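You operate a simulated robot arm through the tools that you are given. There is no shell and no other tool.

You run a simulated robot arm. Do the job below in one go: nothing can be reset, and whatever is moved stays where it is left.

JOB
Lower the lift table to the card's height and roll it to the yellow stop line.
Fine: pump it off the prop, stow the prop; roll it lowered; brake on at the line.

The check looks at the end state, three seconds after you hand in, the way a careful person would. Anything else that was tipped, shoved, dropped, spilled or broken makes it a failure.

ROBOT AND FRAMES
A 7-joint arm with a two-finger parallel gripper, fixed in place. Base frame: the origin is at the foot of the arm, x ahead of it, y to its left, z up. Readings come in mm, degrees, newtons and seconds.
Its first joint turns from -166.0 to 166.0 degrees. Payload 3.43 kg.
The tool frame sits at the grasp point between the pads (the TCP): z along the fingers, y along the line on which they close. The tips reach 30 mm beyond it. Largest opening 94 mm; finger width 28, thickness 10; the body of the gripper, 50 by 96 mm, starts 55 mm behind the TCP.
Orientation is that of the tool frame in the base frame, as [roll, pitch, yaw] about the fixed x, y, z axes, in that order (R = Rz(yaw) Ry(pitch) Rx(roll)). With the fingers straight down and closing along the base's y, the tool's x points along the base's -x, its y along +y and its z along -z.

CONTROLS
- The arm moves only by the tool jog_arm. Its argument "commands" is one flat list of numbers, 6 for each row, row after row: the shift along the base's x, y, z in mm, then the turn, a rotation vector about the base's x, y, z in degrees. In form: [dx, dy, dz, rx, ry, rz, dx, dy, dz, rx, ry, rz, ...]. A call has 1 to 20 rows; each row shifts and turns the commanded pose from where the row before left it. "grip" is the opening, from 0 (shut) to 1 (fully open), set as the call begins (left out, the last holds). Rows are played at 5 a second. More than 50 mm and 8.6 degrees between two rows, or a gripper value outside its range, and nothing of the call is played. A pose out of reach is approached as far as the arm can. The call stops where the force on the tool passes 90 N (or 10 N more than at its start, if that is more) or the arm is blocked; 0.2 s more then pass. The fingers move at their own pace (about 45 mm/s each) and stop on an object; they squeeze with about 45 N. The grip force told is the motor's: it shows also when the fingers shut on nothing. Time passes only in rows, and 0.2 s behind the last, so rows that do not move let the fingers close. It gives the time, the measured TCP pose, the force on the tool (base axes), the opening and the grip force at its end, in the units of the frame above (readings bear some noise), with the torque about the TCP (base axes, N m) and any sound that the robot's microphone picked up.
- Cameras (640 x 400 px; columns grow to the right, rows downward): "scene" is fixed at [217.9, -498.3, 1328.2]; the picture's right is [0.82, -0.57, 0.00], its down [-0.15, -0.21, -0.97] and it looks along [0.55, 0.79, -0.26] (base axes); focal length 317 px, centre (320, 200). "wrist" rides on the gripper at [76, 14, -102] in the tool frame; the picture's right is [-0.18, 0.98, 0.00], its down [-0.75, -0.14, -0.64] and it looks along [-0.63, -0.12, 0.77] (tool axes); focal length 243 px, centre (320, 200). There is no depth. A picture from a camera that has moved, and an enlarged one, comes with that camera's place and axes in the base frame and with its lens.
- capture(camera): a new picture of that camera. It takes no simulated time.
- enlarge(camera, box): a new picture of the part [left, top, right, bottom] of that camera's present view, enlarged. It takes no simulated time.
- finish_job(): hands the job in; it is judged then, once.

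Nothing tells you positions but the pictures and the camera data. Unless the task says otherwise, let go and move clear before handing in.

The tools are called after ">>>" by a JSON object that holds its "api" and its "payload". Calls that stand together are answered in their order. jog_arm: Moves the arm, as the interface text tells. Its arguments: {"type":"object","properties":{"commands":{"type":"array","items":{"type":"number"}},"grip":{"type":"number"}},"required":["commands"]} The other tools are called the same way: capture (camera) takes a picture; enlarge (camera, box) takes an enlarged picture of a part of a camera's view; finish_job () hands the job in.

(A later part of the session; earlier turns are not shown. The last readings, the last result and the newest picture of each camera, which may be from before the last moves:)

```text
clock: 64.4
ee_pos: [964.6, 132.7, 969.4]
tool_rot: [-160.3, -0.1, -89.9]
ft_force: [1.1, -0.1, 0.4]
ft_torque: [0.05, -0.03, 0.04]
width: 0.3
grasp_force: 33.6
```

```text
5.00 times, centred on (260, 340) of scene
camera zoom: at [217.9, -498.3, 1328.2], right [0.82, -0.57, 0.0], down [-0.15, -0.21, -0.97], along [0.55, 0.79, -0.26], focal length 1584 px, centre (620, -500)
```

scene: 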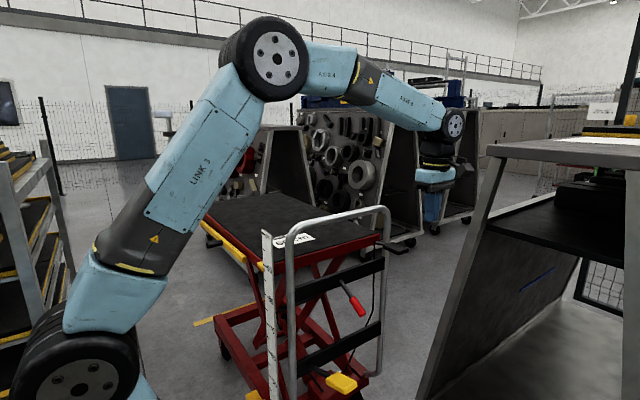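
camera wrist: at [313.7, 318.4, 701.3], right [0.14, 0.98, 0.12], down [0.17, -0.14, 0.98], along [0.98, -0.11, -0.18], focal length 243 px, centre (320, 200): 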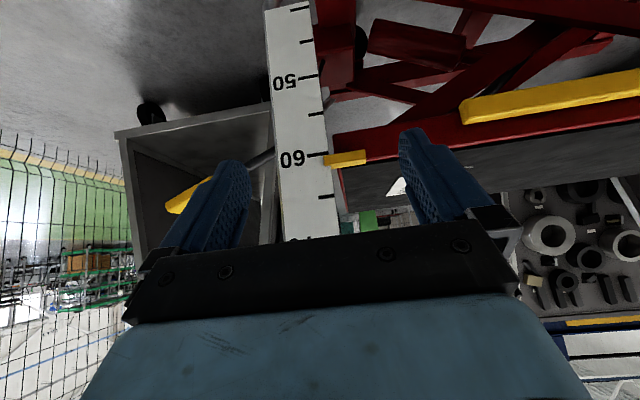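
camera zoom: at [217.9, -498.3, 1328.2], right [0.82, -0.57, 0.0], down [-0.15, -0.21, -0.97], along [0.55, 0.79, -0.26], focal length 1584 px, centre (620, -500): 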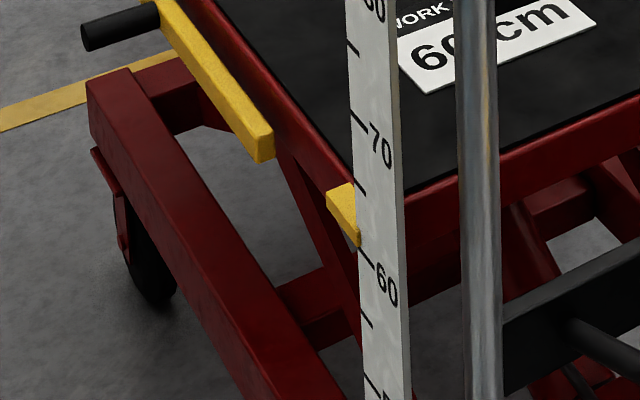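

There's no creep. I'll give one brief tap on the paddle.

>>> {"api": "jog_arm", "payload": {"commands": [0, 0, -25, 0, 0, 0, 0, 0, -12, 0, 0, 0, 0, 0, -12, 0, 0, 0, 0, 0, 24, 0, 0, 0]}}

>>> {"api": "enlarge", "payload": {"camera": "scene", "box": [220, 300, 300, 380]}}

```text
clock: 65.4
ee_pos: [964.5, 134.7, 945.2]
tool_rot: [-160.5, -0.2, -90.0]
ft_force: [-2.9, -0.6, 2.6]
ft_torque: [0.03, 0.1, 0.03]
width: 0.1
grasp_force: 33.1
```

```text
5.00 times, centred on (260, 340) of scene
camera zoom: at [217.9, -498.3, 1328.2], right [0.82, -0.57, 0.0], down [-0.15, -0.21, -0.97], along [0.55, 0.79, -0.26], focal length 1584 px, centre (620, -500)
```

zoom: 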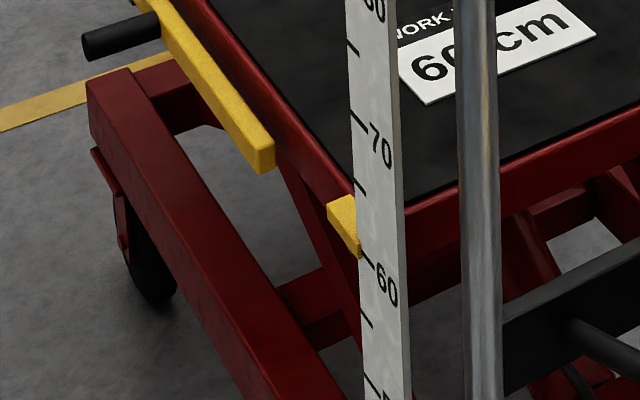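

The deck pointer is now at about 60.2. Before touching the brake, I'll go up and over the deck to see the stop line and the front of the table.

>>> {"api": "jog_arm", "payload": {"commands": [-6, -15, 30, 0, 7, 0, -6, -15, 30, 0, 7, 0, -6, -15, 30, 0, 6, 0, -20, 0, 42, 0, 0, 0, -20, 0, 42, 0, 0, 0, -20, 0, 42, 0, 0, 0]}}

>>> {"api": "jog_arm", "payload": {"commands": [-25, 42, 0, 0, 0, 0, -25, 42, 0, 0, 0, 0, -25, 42, 0, 0, 0, 0, -25, 42, 0, 0, 0, 0, -25, 42, 0, 0, 0, 0, -25, 42, 0, 0, 0, 0, -25, 42, 0, 0, 0, 0, -25, 42, 0, 0, 0, 0, -25, 42, 0, 0, 0, 0, -25, 42, 0, 0, 0, 0, -25, 42, 0, 0, 0, 0], "grip": 1}}

>>> {"api": "capture", "payload": {"camera": "wrist"}}

>>> {"api": "capture", "payload": {"camera": "scene"}}

```text
clock: 66.8
ee_pos: [884.2, 90.2, 1158.7]
tool_rot: [179.6, -0.2, -89.8]
ft_force: [0.8, 0.0, 0.2]
ft_torque: [0.01, 0.02, 0.02]
width: 0.1
grasp_force: 32.4
```

```text
clock: 69.2
ee_pos: [610.1, 551.7, 1162.6]
tool_rot: [179.8, -0.1, -89.9]
ft_force: [0.9, -1.1, 0.5]
ft_torque: [0.04, 0.03, 0.01]
width: 93.9
grasp_force: 0.0
```

```text
taken
camera wrist: at [596.0, 476.6, 1264.7], right [-0.98, 0.18, 0.0], down [0.14, 0.76, 0.64], along [0.11, 0.63, -0.77], focal length 243 px, centre (320, 200)
```

wrist: 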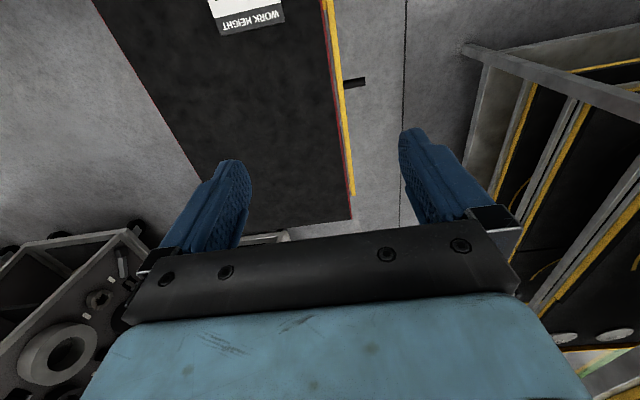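

```text
taken
```

scene: 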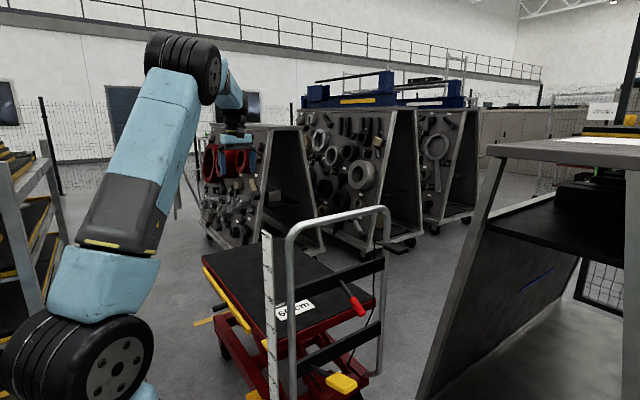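

I'll tilt the camera up to see the stop line and what lies beyond the deck.

>>> {"api": "jog_arm", "payload": {"commands": [0, 0, 0, 8, 0, 0, 0, 0, 0, 8, 0, 0, 0, 0, 0, 8, 0, 0]}}

>>> {"api": "capture", "payload": {"camera": "wrist"}}

>>> {"api": "enlarge", "payload": {"camera": "wrist", "box": [160, 60, 480, 240]}}

```text
clock: 70.0
ee_pos: [610.1, 552.8, 1160.8]
tool_rot: [179.8, 23.9, -89.8]
ft_force: [-0.4, 0.1, 0.6]
ft_torque: [-0.01, 0.0, 0.0]
width: 94.0
grasp_force: 0.0
```

```text
taken
camera wrist: at [596.5, 440.8, 1223.5], right [-0.98, 0.16, 0.08], down [0.14, 0.43, 0.89], along [0.11, 0.89, -0.45], focal length 243 px, centre (320, 200)
```

wrist: 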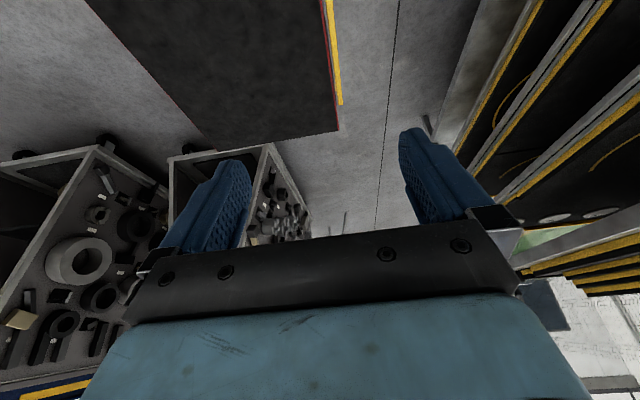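

```text
2.00 times, centred on (320, 150) of wrist
camera zoom: at [596.5, 440.8, 1223.5], right [-0.98, 0.16, 0.08], down [0.14, 0.43, 0.89], along [0.11, 0.89, -0.45], focal length 485 px, centre (320, 300)
```

zoom: 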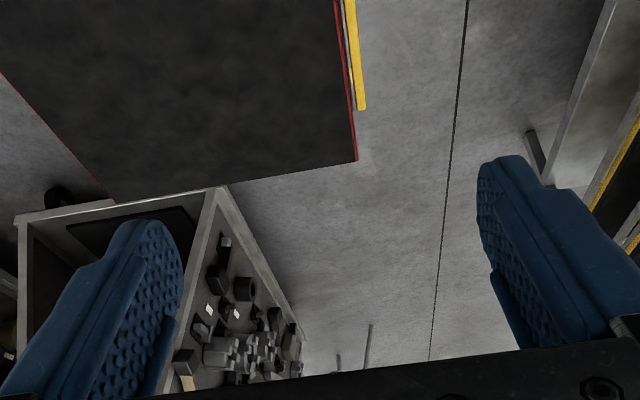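

The line runs along x at y ≈ 1447, hidden under the deck from here; the deck front is at y ≈ 1120 and the nearest cart is at y ≈ 1600, so the path is clear. Next I'll place the two open fingers against the upper crossbar, straddling the red lever, and test whether the brake is on.

>>> {"api": "jog_arm", "payload": {"commands": [17, -42, 0, 5.5, 0, 0, 17, -42, 0, 5.5, 0, 0, 17, -42, 0, 0, 0, 0, 17, -42, 0, 0, 0, 0, 17, -42, 0, 0, 0, 0, 17, -42, 0, 0, 0, 0, 17, -42, 0, 0, 0, 0, 17, -42, 0, 0, 0, 0, 17, -42, 0, 0, 0, 0, 17, -42, 0, 0, 0, 0, 17, -42, 0, 0, 0, 0, 15, -42, 0, 0, 0, 0, 0, 0, -45, 0, 0, 0, 0, 0, -45, 0, 0, 0, 0, 0, -45, 0, 0, 0, 0, 0, -45, 0, 0, 0], "grip": 1}}

>>> {"api": "capture", "payload": {"camera": "wrist"}}

>>> {"api": "capture", "payload": {"camera": "scene"}}

```text
clock: 73.4
ee_pos: [811.1, 47.6, 980.2]
tool_rot: [180.0, 34.8, -89.8]
ft_force: [0.3, -0.2, 0.9]
ft_torque: [-0.03, -0.06, 0.0]
width: 93.9
grasp_force: 0.0
```

```text
taken
camera wrist: at [797.8, -72.8, 1021.4], right [-0.98, 0.15, 0.11], down [0.14, 0.25, 0.96], along [0.11, 0.96, -0.27], focal length 243 px, centre (320, 200)
```

wrist: 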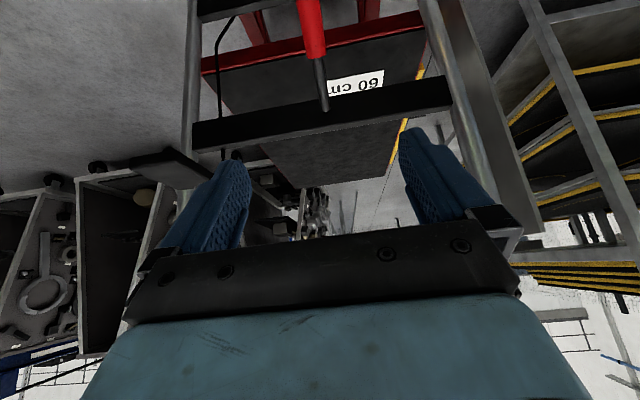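

```text
taken
```

scene: 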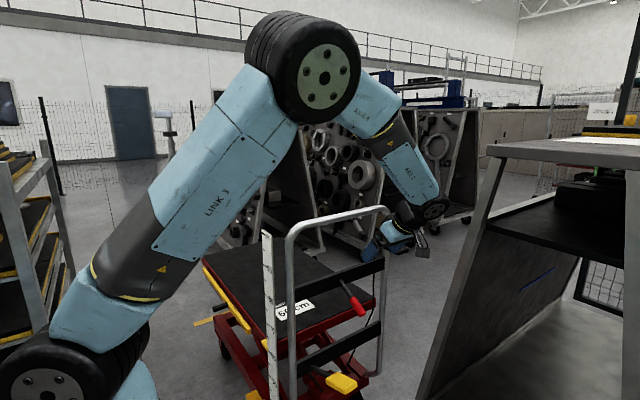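

>>> {"api": "enlarge", "payload": {"camera": "wrist", "box": [180, 0, 460, 190]}}

```text
2.11 times, centred on (320, 95) of wrist
camera zoom: at [797.8, -72.8, 1021.4], right [-0.98, 0.15, 0.11], down [0.14, 0.25, 0.96], along [0.11, 0.96, -0.27], focal length 511 px, centre (320, 421)
```

zoom: 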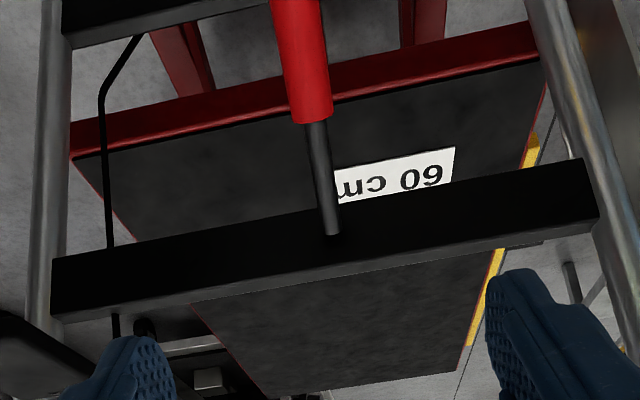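

The crossbar spans z 779–822 at y ≈ 236, with the lever rod centred at x ≈ 810. I'll approach with the fingers straddling it.

>>> {"api": "jog_arm", "payload": {"commands": [0, 20, -42, 0, 0, 0, 0, 20, -42, 0, 0, 0, 0, 25, -40, 0, 0, 0, 0, 25, -41, 0, 0, 0, 0, 35, 0, 0, 0, 0, 0, 20, 0, 0, 0, 0]}}

>>> {"api": "capture", "payload": {"camera": "wrist"}}

>>> {"api": "enlarge", "payload": {"camera": "scene", "box": [260, 200, 420, 340]}}

```text
clock: 74.8
ee_pos: [813.1, 191.3, 815.3]
tool_rot: [179.8, 34.7, -89.8]
ft_force: [-0.2, -0.3, -0.6]
ft_torque: [0.03, 0.03, 0.0]
width: 93.9
grasp_force: 0.0
```

```text
taken
camera wrist: at [799.9, 70.6, 855.4], right [-0.98, 0.15, 0.11], down [0.14, 0.25, 0.96], along [0.11, 0.96, -0.27], focal length 243 px, centre (320, 200)
```

wrist: 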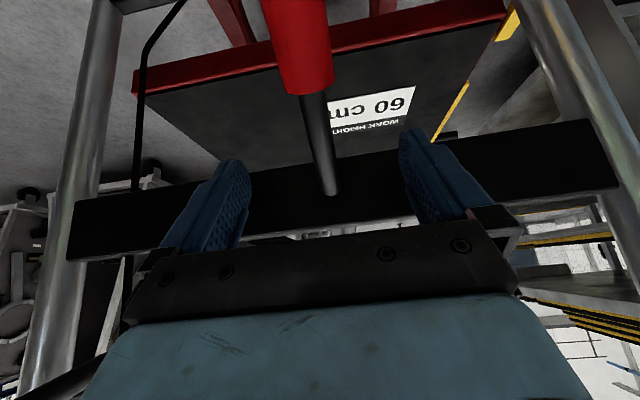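

```text
2.86 times, centred on (340, 270) of scene
camera zoom: at [217.9, -498.3, 1328.2], right [0.82, -0.57, 0.0], down [-0.15, -0.21, -0.97], along [0.55, 0.79, -0.26], focal length 905 px, centre (263, 0)
```

zoom: 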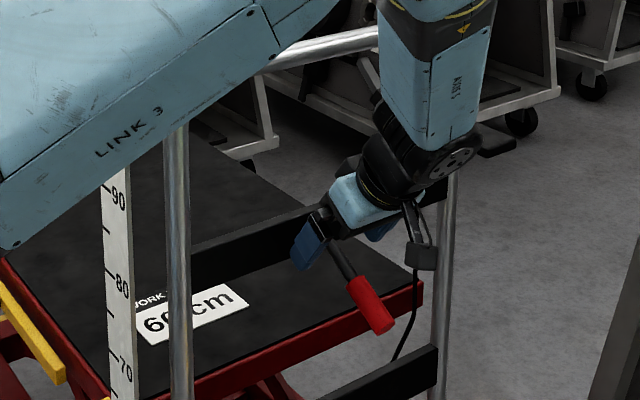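

Both fingers face the crossbar with the lever between them. I'll advance to contact in small steps.

>>> {"api": "jog_arm", "payload": {"commands": [0, 6, 0, 0, 0, 0, 0, 6, 0, 0, 0, 0, 0, 4, 0, 0, 0, 0, 0, 4, 0, 0, 0, 0]}}

```text
clock: 75.8
ee_pos: [815.3, 202.3, 815.5]
tool_rot: [179.9, 34.7, -90.1]
ft_force: [-7.4, -77.2, 24.3]
ft_torque: [-0.62, 1.98, 2.3]
width: 91.9
grasp_force: 0.0
```

77 N without movement means the table is braked. I'll back off and look at the table.

>>> {"api": "jog_arm", "payload": {"commands": [0, -12, 0, 0, 0, 0, 0, -20, 0, 0, 0, 0]}}

>>> {"api": "capture", "payload": {"camera": "scene"}}

>>> {"api": "capture", "payload": {"camera": "wrist"}}

```text
clock: 76.4
ee_pos: [811.9, 180.8, 815.6]
tool_rot: [179.9, 35.0, -89.6]
ft_force: [1.2, -0.4, 0.8]
ft_torque: [-0.03, -0.01, -0.01]
width: 94.1
grasp_force: 0.2
```

```text
taken
```

scene: 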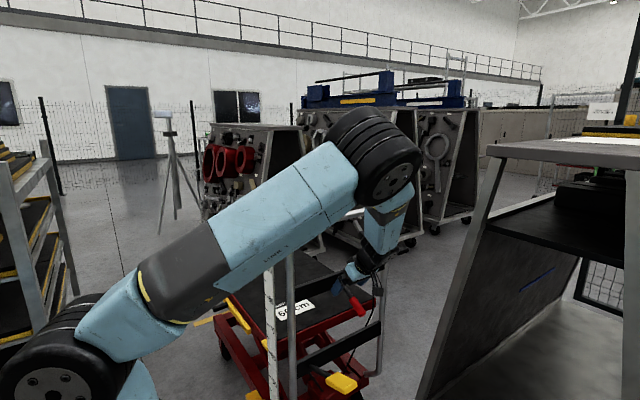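

```text
taken
camera wrist: at [798.4, 60.1, 855.7], right [-0.98, 0.14, 0.11], down [0.14, 0.25, 0.96], along [0.11, 0.96, -0.27], focal length 243 px, centre (320, 200)
```

wrist: 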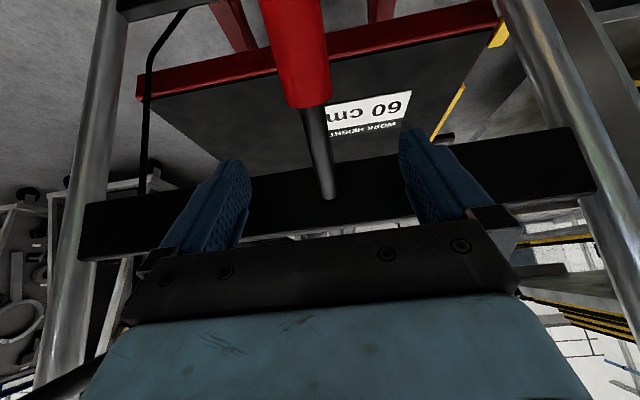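

The brake is on with the lever down. Tool tilt already matches the lever, so I'll grasp the red grip and try raising it to release.

>>> {"api": "jog_arm", "payload": {"commands": [0, -35, 0, 0, 0, 0, 0, -35, -5, 0, 0, 0, 0, 12, -22, 0, 0, 0, 0, 16, -26, 0, 0, 0, 0, 16, -26, 0, 0, 0]}}

>>> {"api": "capture", "payload": {"camera": "wrist"}}

>>> {"api": "enlarge", "payload": {"camera": "scene", "box": [260, 220, 420, 340]}}

```text
clock: 77.6
ee_pos: [810.6, 153.4, 736.9]
tool_rot: [179.8, 34.8, -89.8]
ft_force: [0.3, -0.6, 0.2]
ft_torque: [-0.04, 0.0, 0.0]
width: 94.0
grasp_force: 0.1
```

```text
taken
camera wrist: at [797.4, 32.8, 777.6], right [-0.98, 0.15, 0.11], down [0.14, 0.25, 0.96], along [0.11, 0.96, -0.27], focal length 243 px, centre (320, 200)
```

wrist: 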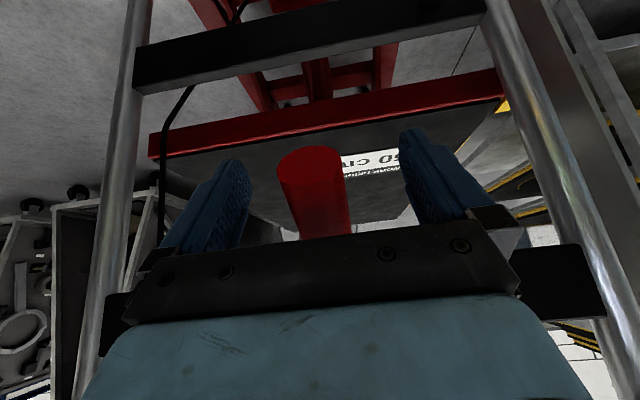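

```text
3.33 times, centred on (340, 280) of scene
camera zoom: at [217.9, -498.3, 1328.2], right [0.82, -0.57, 0.0], down [-0.15, -0.21, -0.97], along [0.55, 0.79, -0.26], focal length 1056 px, centre (253, -67)
```

zoom: 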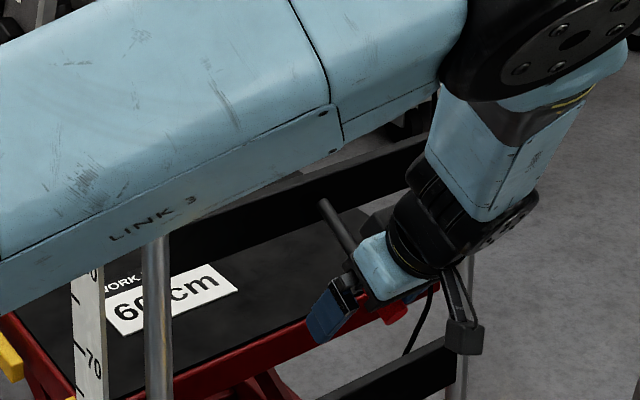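

The red grip is between the fingers, so I'll close on it.

>>> {"api": "jog_arm", "payload": {"commands": [0, 0, 0, 0, 0, 0, 0, 0, 0, 0, 0, 0, 0, 0, 0, 0, 0, 0, 0, 0, 0, 0, 0, 0], "grip": 0}}

>>> {"api": "capture", "payload": {"camera": "wrist"}}

```text
clock: 78.6
ee_pos: [809.6, 154.6, 736.8]
tool_rot: [179.6, 34.8, -89.8]
ft_force: [-11.5, -2.7, 1.8]
ft_torque: [0.02, -0.04, -0.27]
width: 29.7
grasp_force: 22.7
```

```text
taken
camera wrist: at [796.7, 32.9, 777.5], right [-0.98, 0.14, 0.11], down [0.14, 0.25, 0.96], along [0.11, 0.96, -0.27], focal length 243 px, centre (320, 200)
```

wrist: 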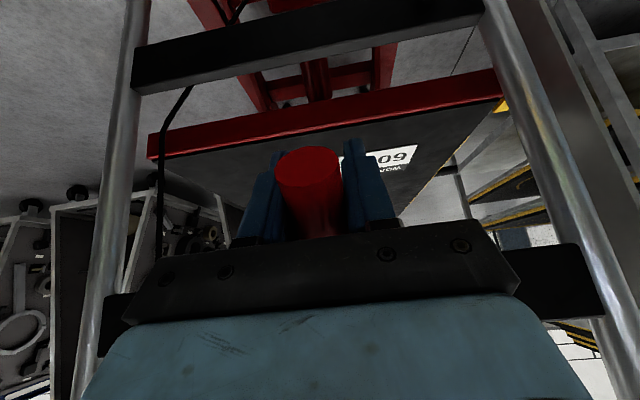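

>>> {"api": "jog_arm", "payload": {"commands": [-1, -5.9, 9.4, -6, 0, 0, 0, -5.2, 9.8, -6, 0, 0]}}

>>> {"api": "capture", "payload": {"camera": "wrist"}}

```text
clock: 79.2
ee_pos: [809.8, 140.6, 754.3]
tool_rot: [179.5, 22.7, -90.0]
ft_force: [-16.5, -19.3, -19.7]
ft_torque: [-0.23, -0.25, 0.09]
width: 29.3
grasp_force: 45.3
```

```text
taken
camera wrist: at [796.7, 31.6, 819.6], right [-0.98, 0.17, 0.08], down [0.15, 0.45, 0.88], along [0.11, 0.88, -0.46], focal length 243 px, centre (320, 200)
```

wrist: 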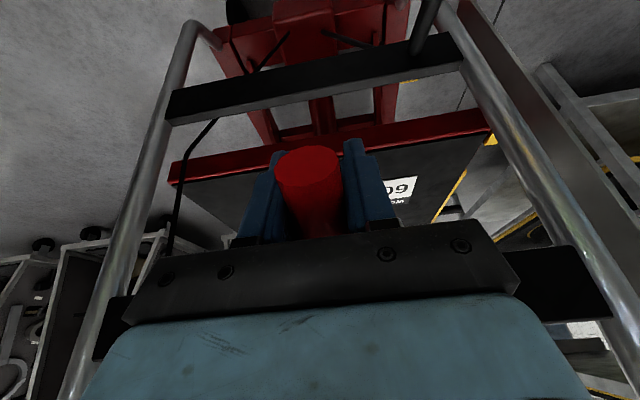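

The lever follows with moderate resistance, so I'll keep raising it along the arc.

>>> {"api": "jog_arm", "payload": {"commands": [-1, -5.5, 10, -6, 0, 0, 0, -4.5, 10.5, -6, 0, 0]}}

>>> {"api": "jog_arm", "payload": {"commands": [0, -2, 11, -6, 0, 0, 0, -1, 11, -6, 0, 0]}}

>>> {"api": "capture", "payload": {"camera": "wrist"}}

>>> {"api": "enlarge", "payload": {"camera": "scene", "box": [260, 220, 420, 340]}}

```text
clock: 79.8
ee_pos: [810.8, 134.8, 776.5]
tool_rot: [179.7, 10.9, -89.7]
ft_force: [-15.9, 2.1, -11.2]
ft_torque: [-0.84, -0.1, -0.29]
width: 29.1
grasp_force: 45.1
```

```text
clock: 80.4
ee_pos: [809.4, 130.5, 799.9]
tool_rot: [179.7, -1.1, -89.8]
ft_force: [-18.3, 6.2, -13.2]
ft_torque: [-1.05, -0.33, 0.0]
width: 29.1
grasp_force: 44.5
```

```text
taken
camera wrist: at [796.6, 56.3, 902.0], right [-0.98, 0.18, 0.0], down [0.14, 0.77, 0.63], along [0.11, 0.62, -0.78], focal length 243 px, centre (320, 200)
```

wrist: 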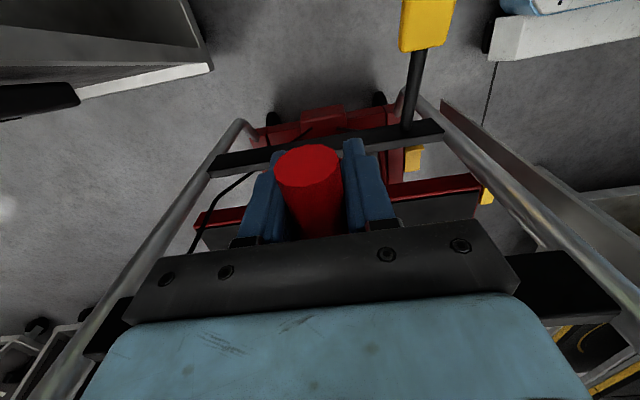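

```text
3.33 times, centred on (340, 280) of scene
camera zoom: at [217.9, -498.3, 1328.2], right [0.82, -0.57, 0.0], down [-0.15, -0.21, -0.97], along [0.55, 0.79, -0.26], focal length 1056 px, centre (253, -67)
```

zoom: 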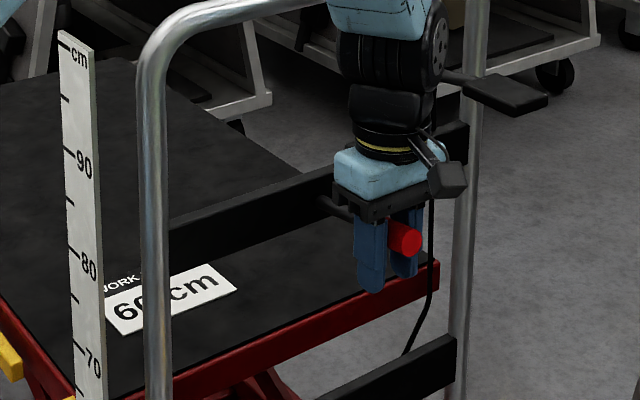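

The lever is horizontal and still moving. I'll keep the tool vertical from here, to stay clear of the handle tube, and continue upward.

>>> {"api": "jog_arm", "payload": {"commands": [0, 1, 15, 0, 0, 0, 0, 3, 14.5, 0, 0, 0]}}

>>> {"api": "enlarge", "payload": {"camera": "scene", "box": [260, 220, 420, 340]}}

```text
clock: 81.0
ee_pos: [809.7, 134.3, 828.4]
tool_rot: [179.6, -1.1, -89.8]
ft_force: [-30.5, 12.1, -17.1]
ft_torque: [-0.98, -0.7, -0.56]
width: 29.3
grasp_force: 45.5
```

```text
3.33 times, centred on (340, 280) of scene
camera zoom: at [217.9, -498.3, 1328.2], right [0.82, -0.57, 0.0], down [-0.15, -0.21, -0.97], along [0.55, 0.79, -0.26], focal length 1056 px, centre (253, -67)
```

zoom: 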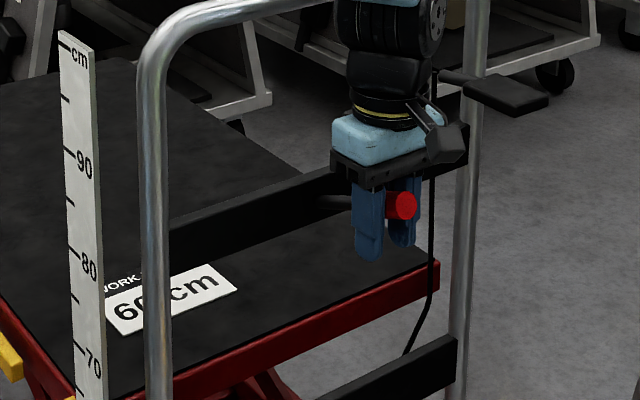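

>>> {"api": "jog_arm", "payload": {"commands": [-2, 5, 14, 0, 0, 0, 0, 7, 13, 0, 0, 0]}}

>>> {"api": "enlarge", "payload": {"camera": "scene", "box": [260, 220, 420, 340]}}

>>> {"api": "capture", "payload": {"camera": "wrist"}}

```text
clock: 81.6
ee_pos: [810.3, 145.4, 855.3]
tool_rot: [179.8, -1.2, -90.1]
ft_force: [-5.1, 3.0, -12.7]
ft_torque: [-1.08, -0.33, -0.34]
width: 29.1
grasp_force: 45.2
```

```text
3.33 times, centred on (340, 280) of scene
camera zoom: at [217.9, -498.3, 1328.2], right [0.82, -0.57, 0.0], down [-0.15, -0.21, -0.97], along [0.55, 0.79, -0.26], focal length 1056 px, centre (253, -67)
```

zoom: 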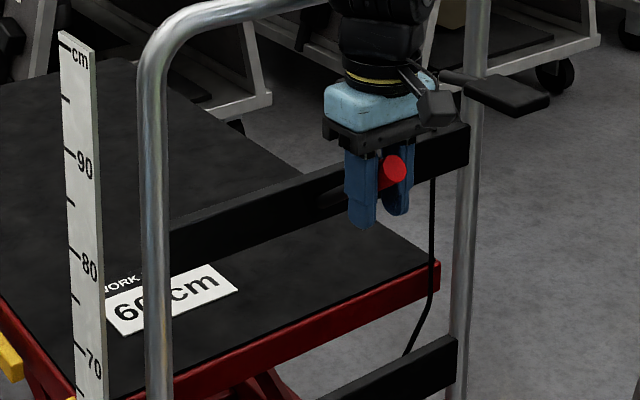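

```text
taken
camera wrist: at [796.3, 71.4, 959.4], right [-0.98, 0.18, 0.0], down [0.14, 0.77, 0.63], along [0.11, 0.62, -0.78], focal length 243 px, centre (320, 200)
```

wrist: 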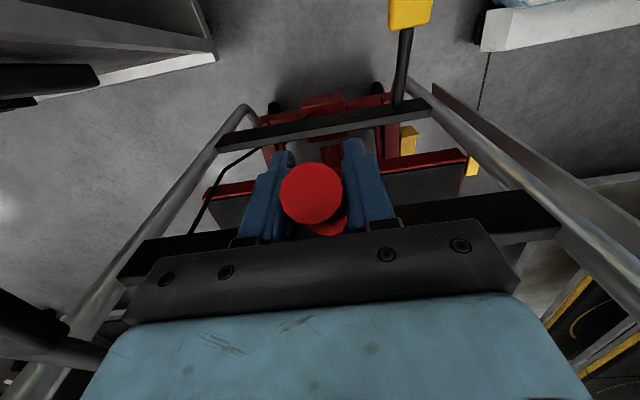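

>>> {"api": "jog_arm", "payload": {"commands": [0, 6, 9.5, 0, 0, 0, 0, 8, 9.5, 0, 0, 0]}}

>>> {"api": "enlarge", "payload": {"camera": "scene", "box": [260, 220, 420, 340]}}

```text
clock: 82.2
ee_pos: [810.9, 161.3, 873.8]
tool_rot: [179.6, -1.0, -89.7]
ft_force: [-2.4, -4.4, -35.2]
ft_torque: [-0.09, -0.05, -0.2]
width: 29.3
grasp_force: 45.0
```

```text
3.33 times, centred on (340, 280) of scene
camera zoom: at [217.9, -498.3, 1328.2], right [0.82, -0.57, 0.0], down [-0.15, -0.21, -0.97], along [0.55, 0.79, -0.26], focal length 1056 px, centre (253, -67)
```

zoom: 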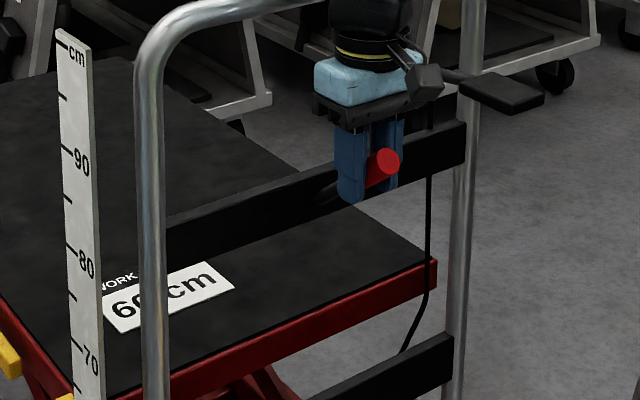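

The handle shifted slightly, so the table is now free to roll: the brake is off with the lever up. I'll open and lift clear.

>>> {"api": "jog_arm", "payload": {"commands": [0, 0, 0, 0, 0, 0, 0, 0, 0, 0, 0, 0, 0, 0, 0, 0, 0, 0, 0, -10, 30, 0, 0, 0, 0, -20, 40, 0, 0, 0, 0, -40, 20, 0, 0, 0], "grip": 1}}

>>> {"api": "capture", "payload": {"camera": "wrist"}}

>>> {"api": "enlarge", "payload": {"camera": "scene", "box": [260, 220, 420, 340]}}

>>> {"api": "capture", "payload": {"camera": "scene"}}

```text
clock: 83.6
ee_pos: [808.4, 90.1, 964.5]
tool_rot: [179.7, -1.1, -89.8]
ft_force: [-0.4, 0.6, 0.5]
ft_torque: [-0.01, -0.01, 0.02]
width: 94.0
grasp_force: 0.0
```

```text
taken
camera wrist: at [795.8, 16.4, 1068.8], right [-0.98, 0.18, 0.0], down [0.14, 0.77, 0.63], along [0.11, 0.62, -0.78], focal length 243 px, centre (320, 200)
```

wrist: 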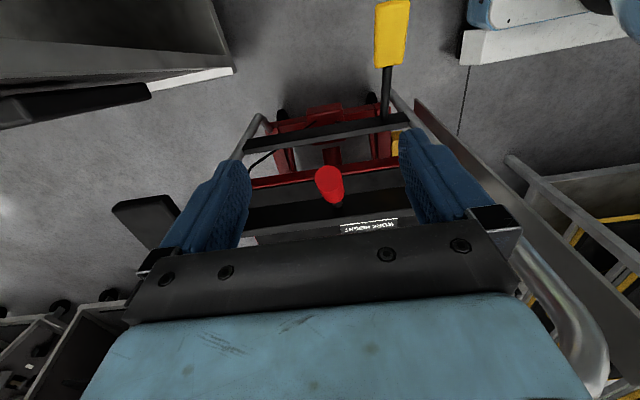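

```text
3.33 times, centred on (340, 280) of scene
camera zoom: at [217.9, -498.3, 1328.2], right [0.82, -0.57, 0.0], down [-0.15, -0.21, -0.97], along [0.55, 0.79, -0.26], focal length 1056 px, centre (253, -67)
```

zoom: 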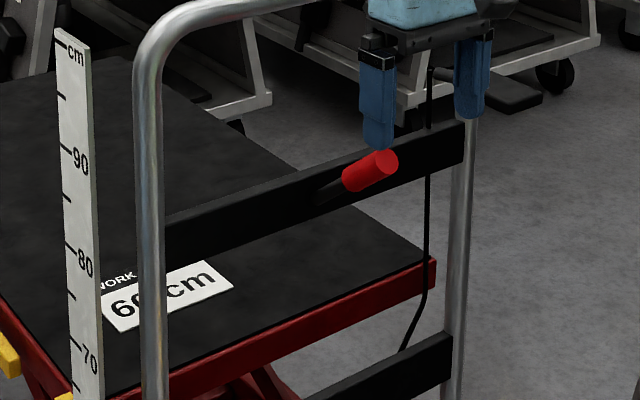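

```text
taken
```

scene: 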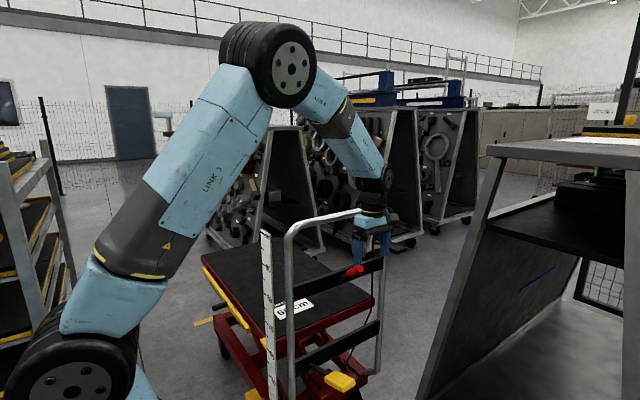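

The lever is up and stays up. I'll push with the tool horizontal below the raised lever, with the open fingers against the crossbar on each side of it, starting with turning the tool to point along +y.

>>> {"api": "jog_arm", "payload": {"commands": [0, -15, -20, 8.3, 0, 0, 0, -15, -20, 8.3, 0, 0, 0, -15, -20, 8.3, 0, 0, 0, -15, -20, 8.3, 0, 0, 0, 0, -20, 8.3, 0, 0, 0, 0, -20, 8.3, 0, 0, 0, 0, -20, 8.3, 0, 0, 0, 0, 0, 8.3, 0, 0, 0, 0, 0, 8.3, 0, 0, 0, 0, 0, 8.3, 0, 0, 0, 0, 0, 8.2, 0, 0], "grip": 1}}

>>> {"api": "capture", "payload": {"camera": "wrist"}}

>>> {"api": "capture", "payload": {"camera": "scene"}}

```text
clock: 86.0
ee_pos: [808.1, 29.9, 824.6]
tool_rot: [-47.1, 89.7, 43.1]
ft_force: [0.4, -0.4, 0.0]
ft_torque: [-0.03, -0.04, -0.04]
width: 94.0
grasp_force: 0.0
```

```text
taken
camera wrist: at [794.6, -72.2, 747.4], right [-0.98, -0.01, 0.18], down [0.14, -0.64, 0.75], along [0.11, 0.77, 0.63], focal length 243 px, centre (320, 200)
```

wrist: 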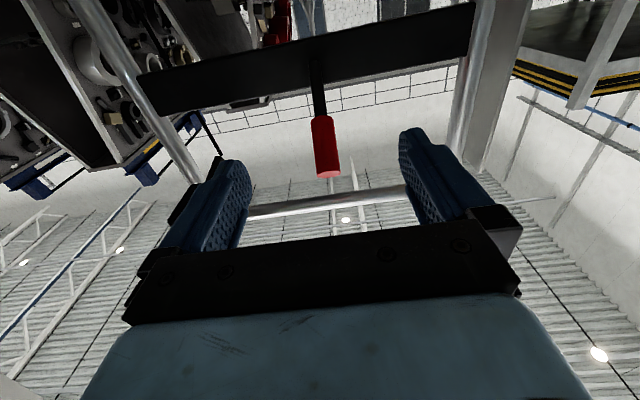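

```text
taken
```

scene: 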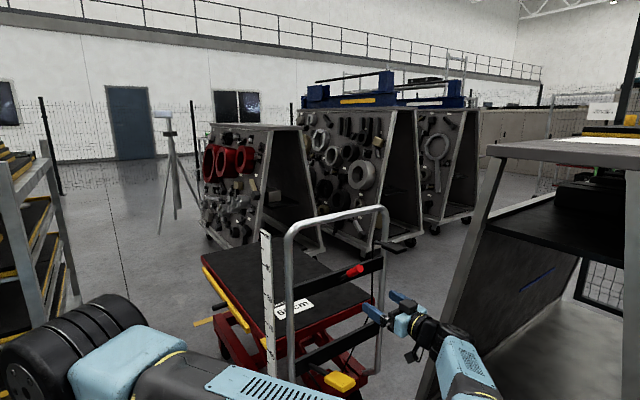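

That posture put the elbow low and sideways. A better way is to grip the handle's top tube (y ≈ 250, z ≈ 1018) at its centre from above, which lets me both push and stop the table precisely. I'll undo the tilt and turn the gripper so it closes along y.

>>> {"api": "jog_arm", "payload": {"commands": [0, 0, 20, -8.3, 0, 0, 0, 0, 20, -8.3, 0, 0, 0, 0, 20, -8.3, 0, 0, 0, 0, 20, -8.3, 0, 0, 0, 0, 20, -8.3, 0, 0, 0, 0, 20, -8.3, 0, 0, 0, 0, 20, -8.3, 0, 0, 0, 0, 20, -8.3, 0, 0, 0, 0, 20, -8.3, 0, 0, 0, 0, 20, -8.3, 0, 0, 0, 0, 20, -7, 0, 0]}}

>>> {"api": "capture", "payload": {"camera": "scene"}}

```text
clock: 88.4
ee_pos: [807.0, 27.9, 1043.7]
tool_rot: [179.7, -0.1, -89.8]
ft_force: [0.3, 0.0, -0.7]
ft_torque: [0.02, 0.01, 0.0]
width: 93.7
grasp_force: 0.0
```

```text
taken
```

scene: 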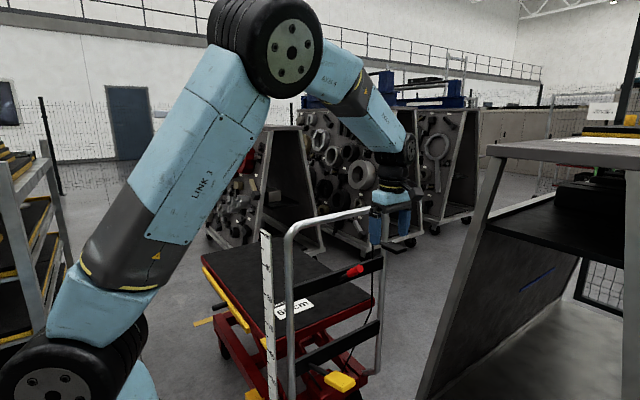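

The elbow is up again. I'll rise, yaw the tool so the fingers close along y, and move over the tube.

>>> {"api": "jog_arm", "payload": {"commands": [0, 0, 12, 0, 0, -8.2, 0, 0, 12, 0, 0, -8.2, 0, 0, 12, 0, 0, -8.2, 0, 0, 12, 0, 0, -8.2, 0, 0, 12, 0, 0, -8.2, 0, 0, 12, 0, 0, -8.2, 0, 0, 12, 0, 0, -8.2, 0, 0, 12, 0, 0, -8.2, 0, 0, 12, 0, 0, -8.2, 0, 0, 12, 0, 0, -8.2, 0, 0, 0, 0, 0, -8, 0, 40, 0, 0, -8, 0, 0, 45, 0, 0, -8, 0, 0, 45, 0, 0, -8, 0, 0, 45, 0, 0, 0, 0, 0, 46, 0, 0, 0, 0], "grip": 1}}

>>> {"api": "capture", "payload": {"camera": "wrist"}}

>>> {"api": "enlarge", "payload": {"camera": "scene", "box": [260, 130, 420, 250]}}

```text
clock: 91.8
ee_pos: [807.8, 251.0, 1166.0]
tool_rot: [179.8, 24.1, -179.8]
ft_force: [0.1, -1.5, 1.1]
ft_torque: [0.05, -0.02, 0.0]
width: 93.8
grasp_force: 0.1
```

```text
taken
camera wrist: at [696.8, 264.1, 1229.1], right [0.16, 0.98, 0.08], down [0.43, -0.14, 0.89], along [0.89, -0.11, -0.44], focal length 243 px, centre (320, 200)
```

wrist: 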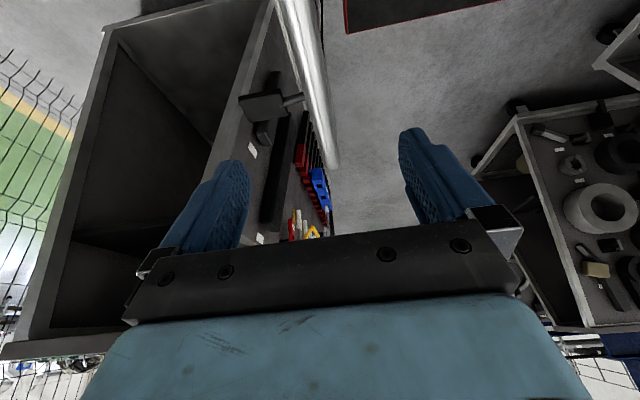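

```text
3.33 times, centred on (340, 190) of scene
camera zoom: at [217.9, -498.3, 1328.2], right [0.82, -0.57, 0.0], down [-0.15, -0.21, -0.97], along [0.55, 0.79, -0.26], focal length 1056 px, centre (253, 233)
```

zoom: 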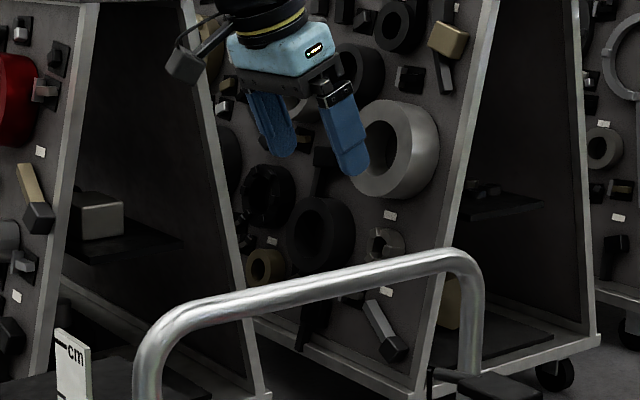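

The tube passes centrally between the open fingers. I'll descend onto it and close.

>>> {"api": "jog_arm", "payload": {"commands": [1, -1, -40, 0, 0, 0, 1, -1, -40, 0, 0, 0, 1, 0, -40, 0, 0, 0, 1, 0, -26, 0, 0, 0]}}

>>> {"api": "capture", "payload": {"camera": "wrist"}}

>>> {"api": "enlarge", "payload": {"camera": "scene", "box": [260, 130, 420, 250]}}

```text
clock: 92.8
ee_pos: [811.3, 250.7, 1017.3]
tool_rot: [179.8, 24.1, -179.8]
ft_force: [0.4, -0.4, -0.2]
ft_torque: [-0.02, -0.06, -0.01]
width: 93.8
grasp_force: 0.0
```

```text
taken
camera wrist: at [701.0, 263.9, 1080.0], right [0.16, 0.98, 0.08], down [0.43, -0.14, 0.89], along [0.89, -0.11, -0.44], focal length 243 px, centre (320, 200)
```

wrist: 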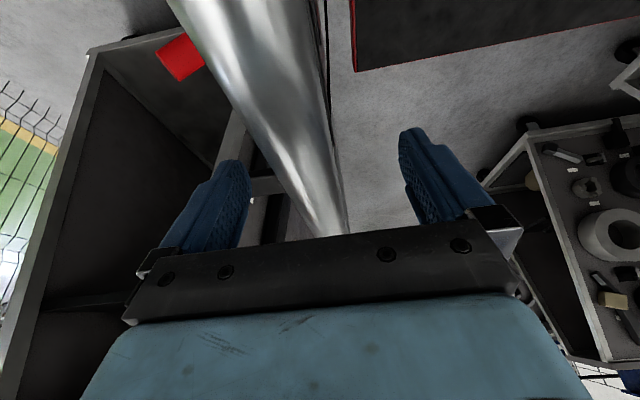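

```text
3.33 times, centred on (340, 190) of scene
camera zoom: at [217.9, -498.3, 1328.2], right [0.82, -0.57, 0.0], down [-0.15, -0.21, -0.97], along [0.55, 0.79, -0.26], focal length 1056 px, centre (253, 233)
```

zoom: 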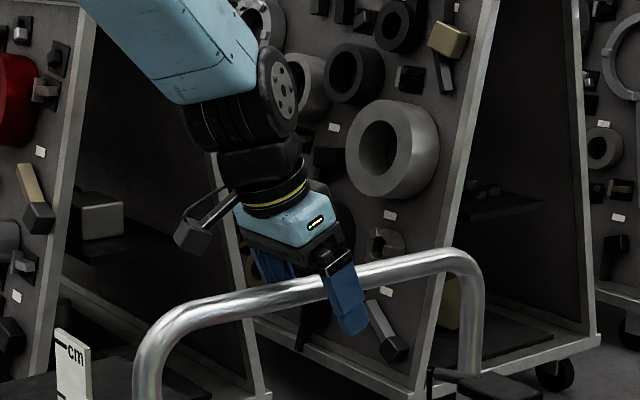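

>>> {"api": "jog_arm", "payload": {"commands": [0, 0, 0, 0, 0, 0, 0, 0, 0, 0, 0, 0, 0, 0, 0, 0, 0, 0, 0, 0, 0, 0, 0, 0, 0, 0, 0, 0, 0, 0], "grip": 0}}

```text
clock: 94.0
ee_pos: [812.6, 248.7, 1018.2]
tool_rot: [179.8, 24.0, -180.0]
ft_force: [-1.9, -12.2, 1.1]
ft_torque: [-0.26, 0.28, -0.65]
width: 30.6
grasp_force: 38.7
```

The tube is gripped at ~31 mm. I'll start rolling in +y slowly.

>>> {"api": "jog_arm", "payload": {"commands": [0, 4, 0, 0, 0, 0, 0, 6, 0, 0, 0, 0, 0, 8, 0, 0, 0, 0, 0, 8, 0, 0, 0, 0]}}

>>> {"api": "capture", "payload": {"camera": "scene"}}

```text
clock: 95.0
ee_pos: [813.0, 280.0, 1018.3]
tool_rot: [179.6, 24.0, -179.7]
ft_force: [4.4, 12.7, -8.4]
ft_torque: [-0.06, 0.86, -1.42]
width: 30.6
grasp_force: 45.0
```

```text
taken
```

scene: 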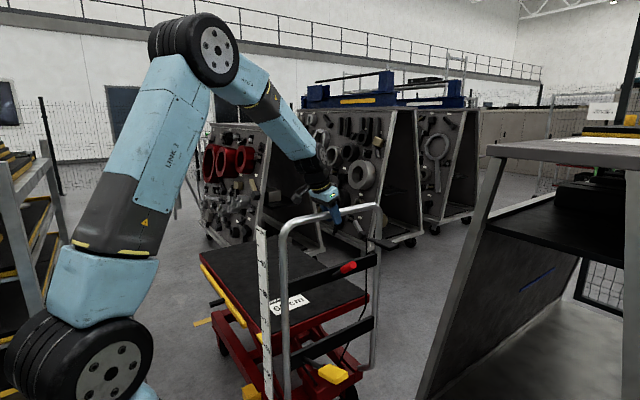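

It rolls easily. I'll continue at a slow pace.

>>> {"api": "jog_arm", "payload": {"commands": [0, 10, 0, 0, 0, 0, 0, 10, 0, 0, 0, 0, 0, 10, 0, 0, 0, 0, 0, 10, 0, 0, 0, 0, 0, 10, 0, 0, 0, 0, 0, 10, 0, 0, 0, 0, 0, 10, 0, 0, 0, 0, 0, 10, 0, 0, 0, 0, 0, 10, 0, 0, 0, 0, 0, 10, 0, 0, 0, 0]}}

>>> {"api": "capture", "payload": {"camera": "scene"}}

```text
clock: 97.2
ee_pos: [813.0, 371.3, 1017.8]
tool_rot: [179.9, 23.9, -179.9]
ft_force: [-5.2, -14.9, -14.8]
ft_torque: [-0.15, 0.85, -0.8]
width: 30.5
grasp_force: 45.1
```

```text
taken
```

scene: 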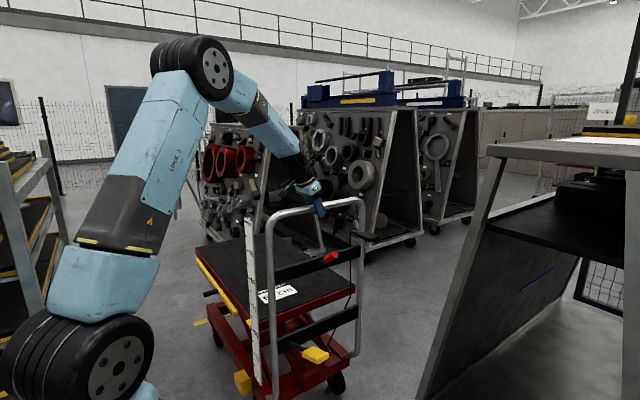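

>>> {"api": "enlarge", "payload": {"camera": "scene", "box": [180, 240, 300, 340]}}

>>> {"api": "enlarge", "payload": {"camera": "scene", "box": [180, 260, 380, 400]}}

```text
4.00 times, centred on (240, 290) of scene
camera zoom: at [217.9, -498.3, 1328.2], right [0.82, -0.57, 0.0], down [-0.15, -0.21, -0.97], along [0.55, 0.79, -0.26], focal length 1267 px, centre (640, -160)
```

zoom: 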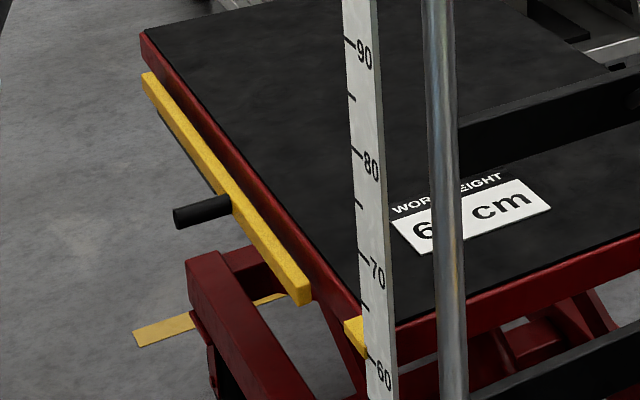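

```text
2.86 times, centred on (280, 330) of scene
camera zoom: at [217.9, -498.3, 1328.2], right [0.82, -0.57, 0.0], down [-0.15, -0.21, -0.97], along [0.55, 0.79, -0.26], focal length 905 px, centre (434, -171)
```

zoom: 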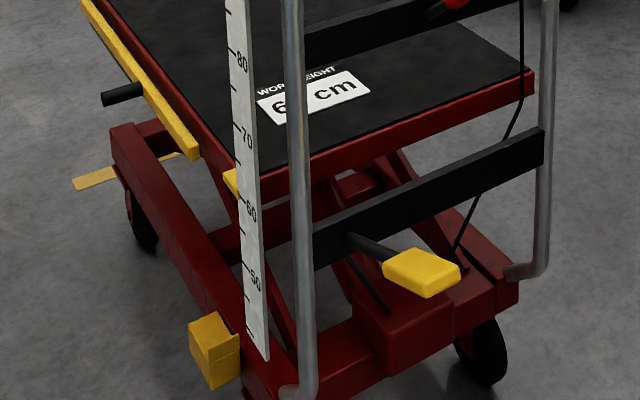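

It rolls straight. From the scene geometry the deck front is at y ≈ 1259 and the line is at 1414–1463, leaving about 180 mm. I'll continue most of the way.

>>> {"api": "jog_arm", "payload": {"commands": [0, 10, 0, 0, 0, 0, 0, 10, 0, 0, 0, 0, 0, 10, 0, 0, 0, 0, 0, 10, 0, 0, 0, 0, 0, 10, 0, 0, 0, 0, 0, 10, 0, 0, 0, 0, 0, 10, 0, 0, 0, 0, 0, 10, 0, 0, 0, 0, 0, 10, 0, 0, 0, 0, 0, 10, 0, 0, 0, 0, 0, 6, 0, 0, 0, 0, 0, 4, 0, 0, 0, 0]}}

>>> {"api": "capture", "payload": {"camera": "scene"}}

>>> {"api": "enlarge", "payload": {"camera": "scene", "box": [160, 230, 280, 350]}}

>>> {"api": "capture", "payload": {"camera": "wrist"}}

```text
clock: 99.8
ee_pos: [811.7, 484.6, 1018.4]
tool_rot: [179.7, 24.0, -179.8]
ft_force: [2.0, 3.6, -13.0]
ft_torque: [0.05, -0.43, -0.24]
width: 30.3
grasp_force: 44.5
```

```text
taken
```

scene: 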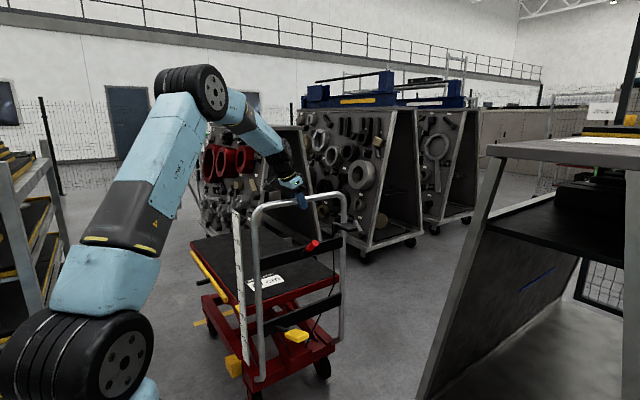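

```text
3.33 times, centred on (220, 290) of scene
camera zoom: at [217.9, -498.3, 1328.2], right [0.82, -0.57, 0.0], down [-0.15, -0.21, -0.97], along [0.55, 0.79, -0.26], focal length 1056 px, centre (653, -100)
```

zoom: 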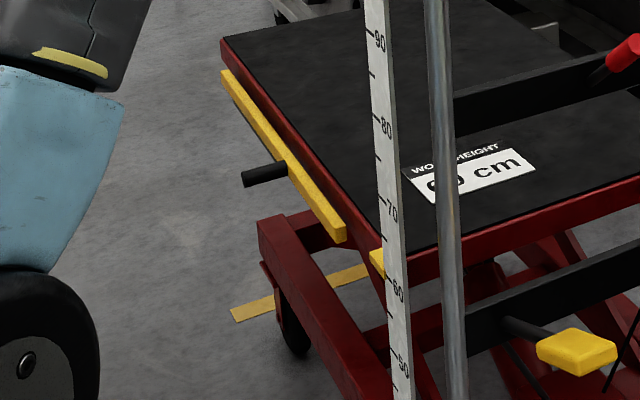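

```text
taken
camera wrist: at [701.4, 498.8, 1080.6], right [0.16, 0.98, 0.08], down [0.43, -0.14, 0.89], along [0.89, -0.11, -0.44], focal length 243 px, centre (320, 200)
```

wrist: 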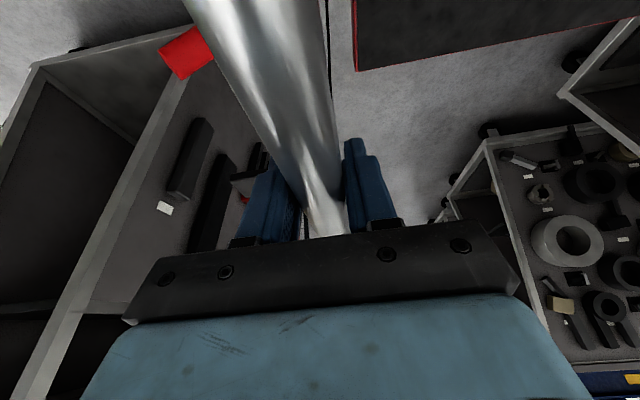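

The deck front is at y ≈ 1371, about 70 mm short of the line centre. I'll roll the last stretch slowly.

>>> {"api": "jog_arm", "payload": {"commands": [0, 8, 0, 0, 0, 0, 0, 10, 0, 0, 0, 0, 0, 10, 0, 0, 0, 0, 0, 10, 0, 0, 0, 0, 0, 10, 0, 0, 0, 0, 0, 8, 0, 0, 0, 0, 0, 6, 0, 0, 0, 0, 0, 4, 0, 0, 0, 0, 0, 3, 0, 0, 0, 0, 0, 0, 0, 0, 0, 0]}}

>>> {"api": "capture", "payload": {"camera": "scene"}}

>>> {"api": "enlarge", "payload": {"camera": "scene", "box": [160, 220, 280, 340]}}

```text
clock: 102.0
ee_pos: [812.1, 551.8, 1017.8]
tool_rot: [180.0, 24.0, 180.0]
ft_force: [-10.0, -11.0, -5.3]
ft_torque: [-0.34, 0.79, -0.61]
width: 30.4
grasp_force: 45.2
```

```text
taken
```

scene: 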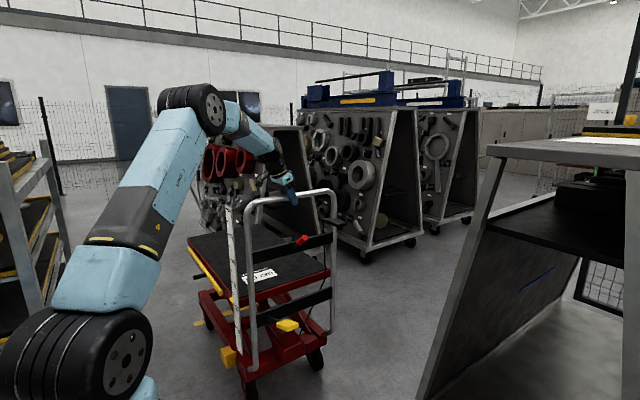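

```text
3.33 times, centred on (220, 280) of scene
camera zoom: at [217.9, -498.3, 1328.2], right [0.82, -0.57, 0.0], down [-0.15, -0.21, -0.97], along [0.55, 0.79, -0.26], focal length 1056 px, centre (653, -67)
```

zoom: 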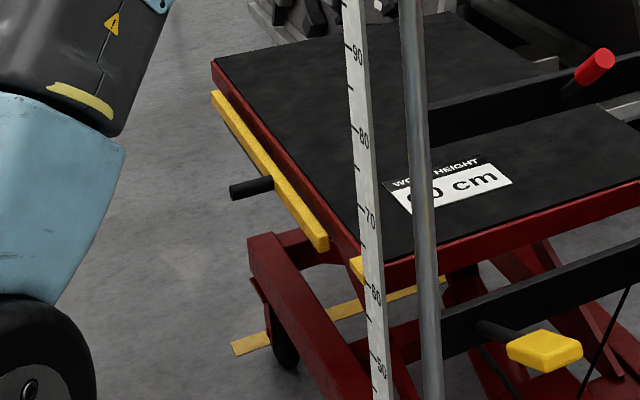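

The deck front edge is now over the stop line at y ≈ 1440–1446. I'll release the tube gently, rise, and go set the brake.

>>> {"api": "jog_arm", "payload": {"commands": [0, 0, 0, 0, 0, 0, 0, 0, 0, 0, 0, 0, 0, 0, 0, 0, 0, 0, 0, 0, 0, 0, 0, 0, -5, 0, 40, 0, 0, 0, -5, 0, 40, 0, 0, 0, -5, 0, 40, 0, 0, 0], "grip": 1}}

>>> {"api": "capture", "payload": {"camera": "scene"}}

>>> {"api": "enlarge", "payload": {"camera": "scene", "box": [160, 220, 280, 340]}}

```text
clock: 103.6
ee_pos: [799.7, 554.1, 1139.3]
tool_rot: [180.0, 24.0, -179.8]
ft_force: [0.3, 0.4, 0.6]
ft_torque: [0.01, 0.01, 0.02]
width: 93.8
grasp_force: 0.1
```

```text
taken
```

scene: 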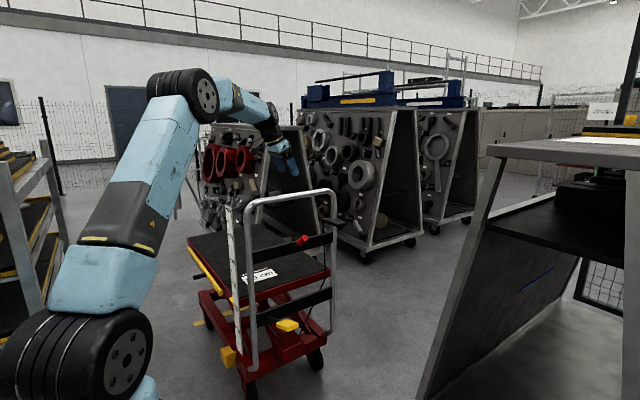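

```text
3.33 times, centred on (220, 280) of scene
camera zoom: at [217.9, -498.3, 1328.2], right [0.82, -0.57, 0.0], down [-0.15, -0.21, -0.97], along [0.55, 0.79, -0.26], focal length 1056 px, centre (653, -67)
```

zoom: 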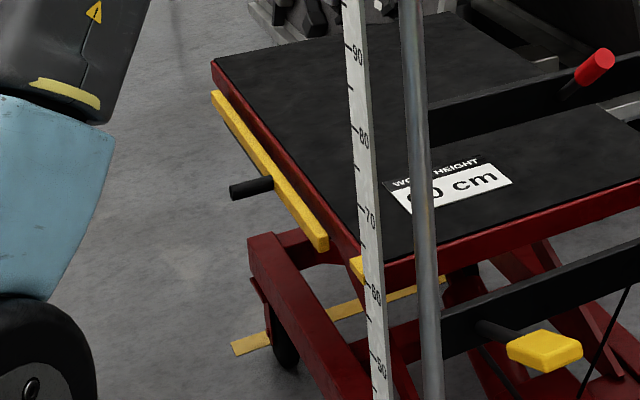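

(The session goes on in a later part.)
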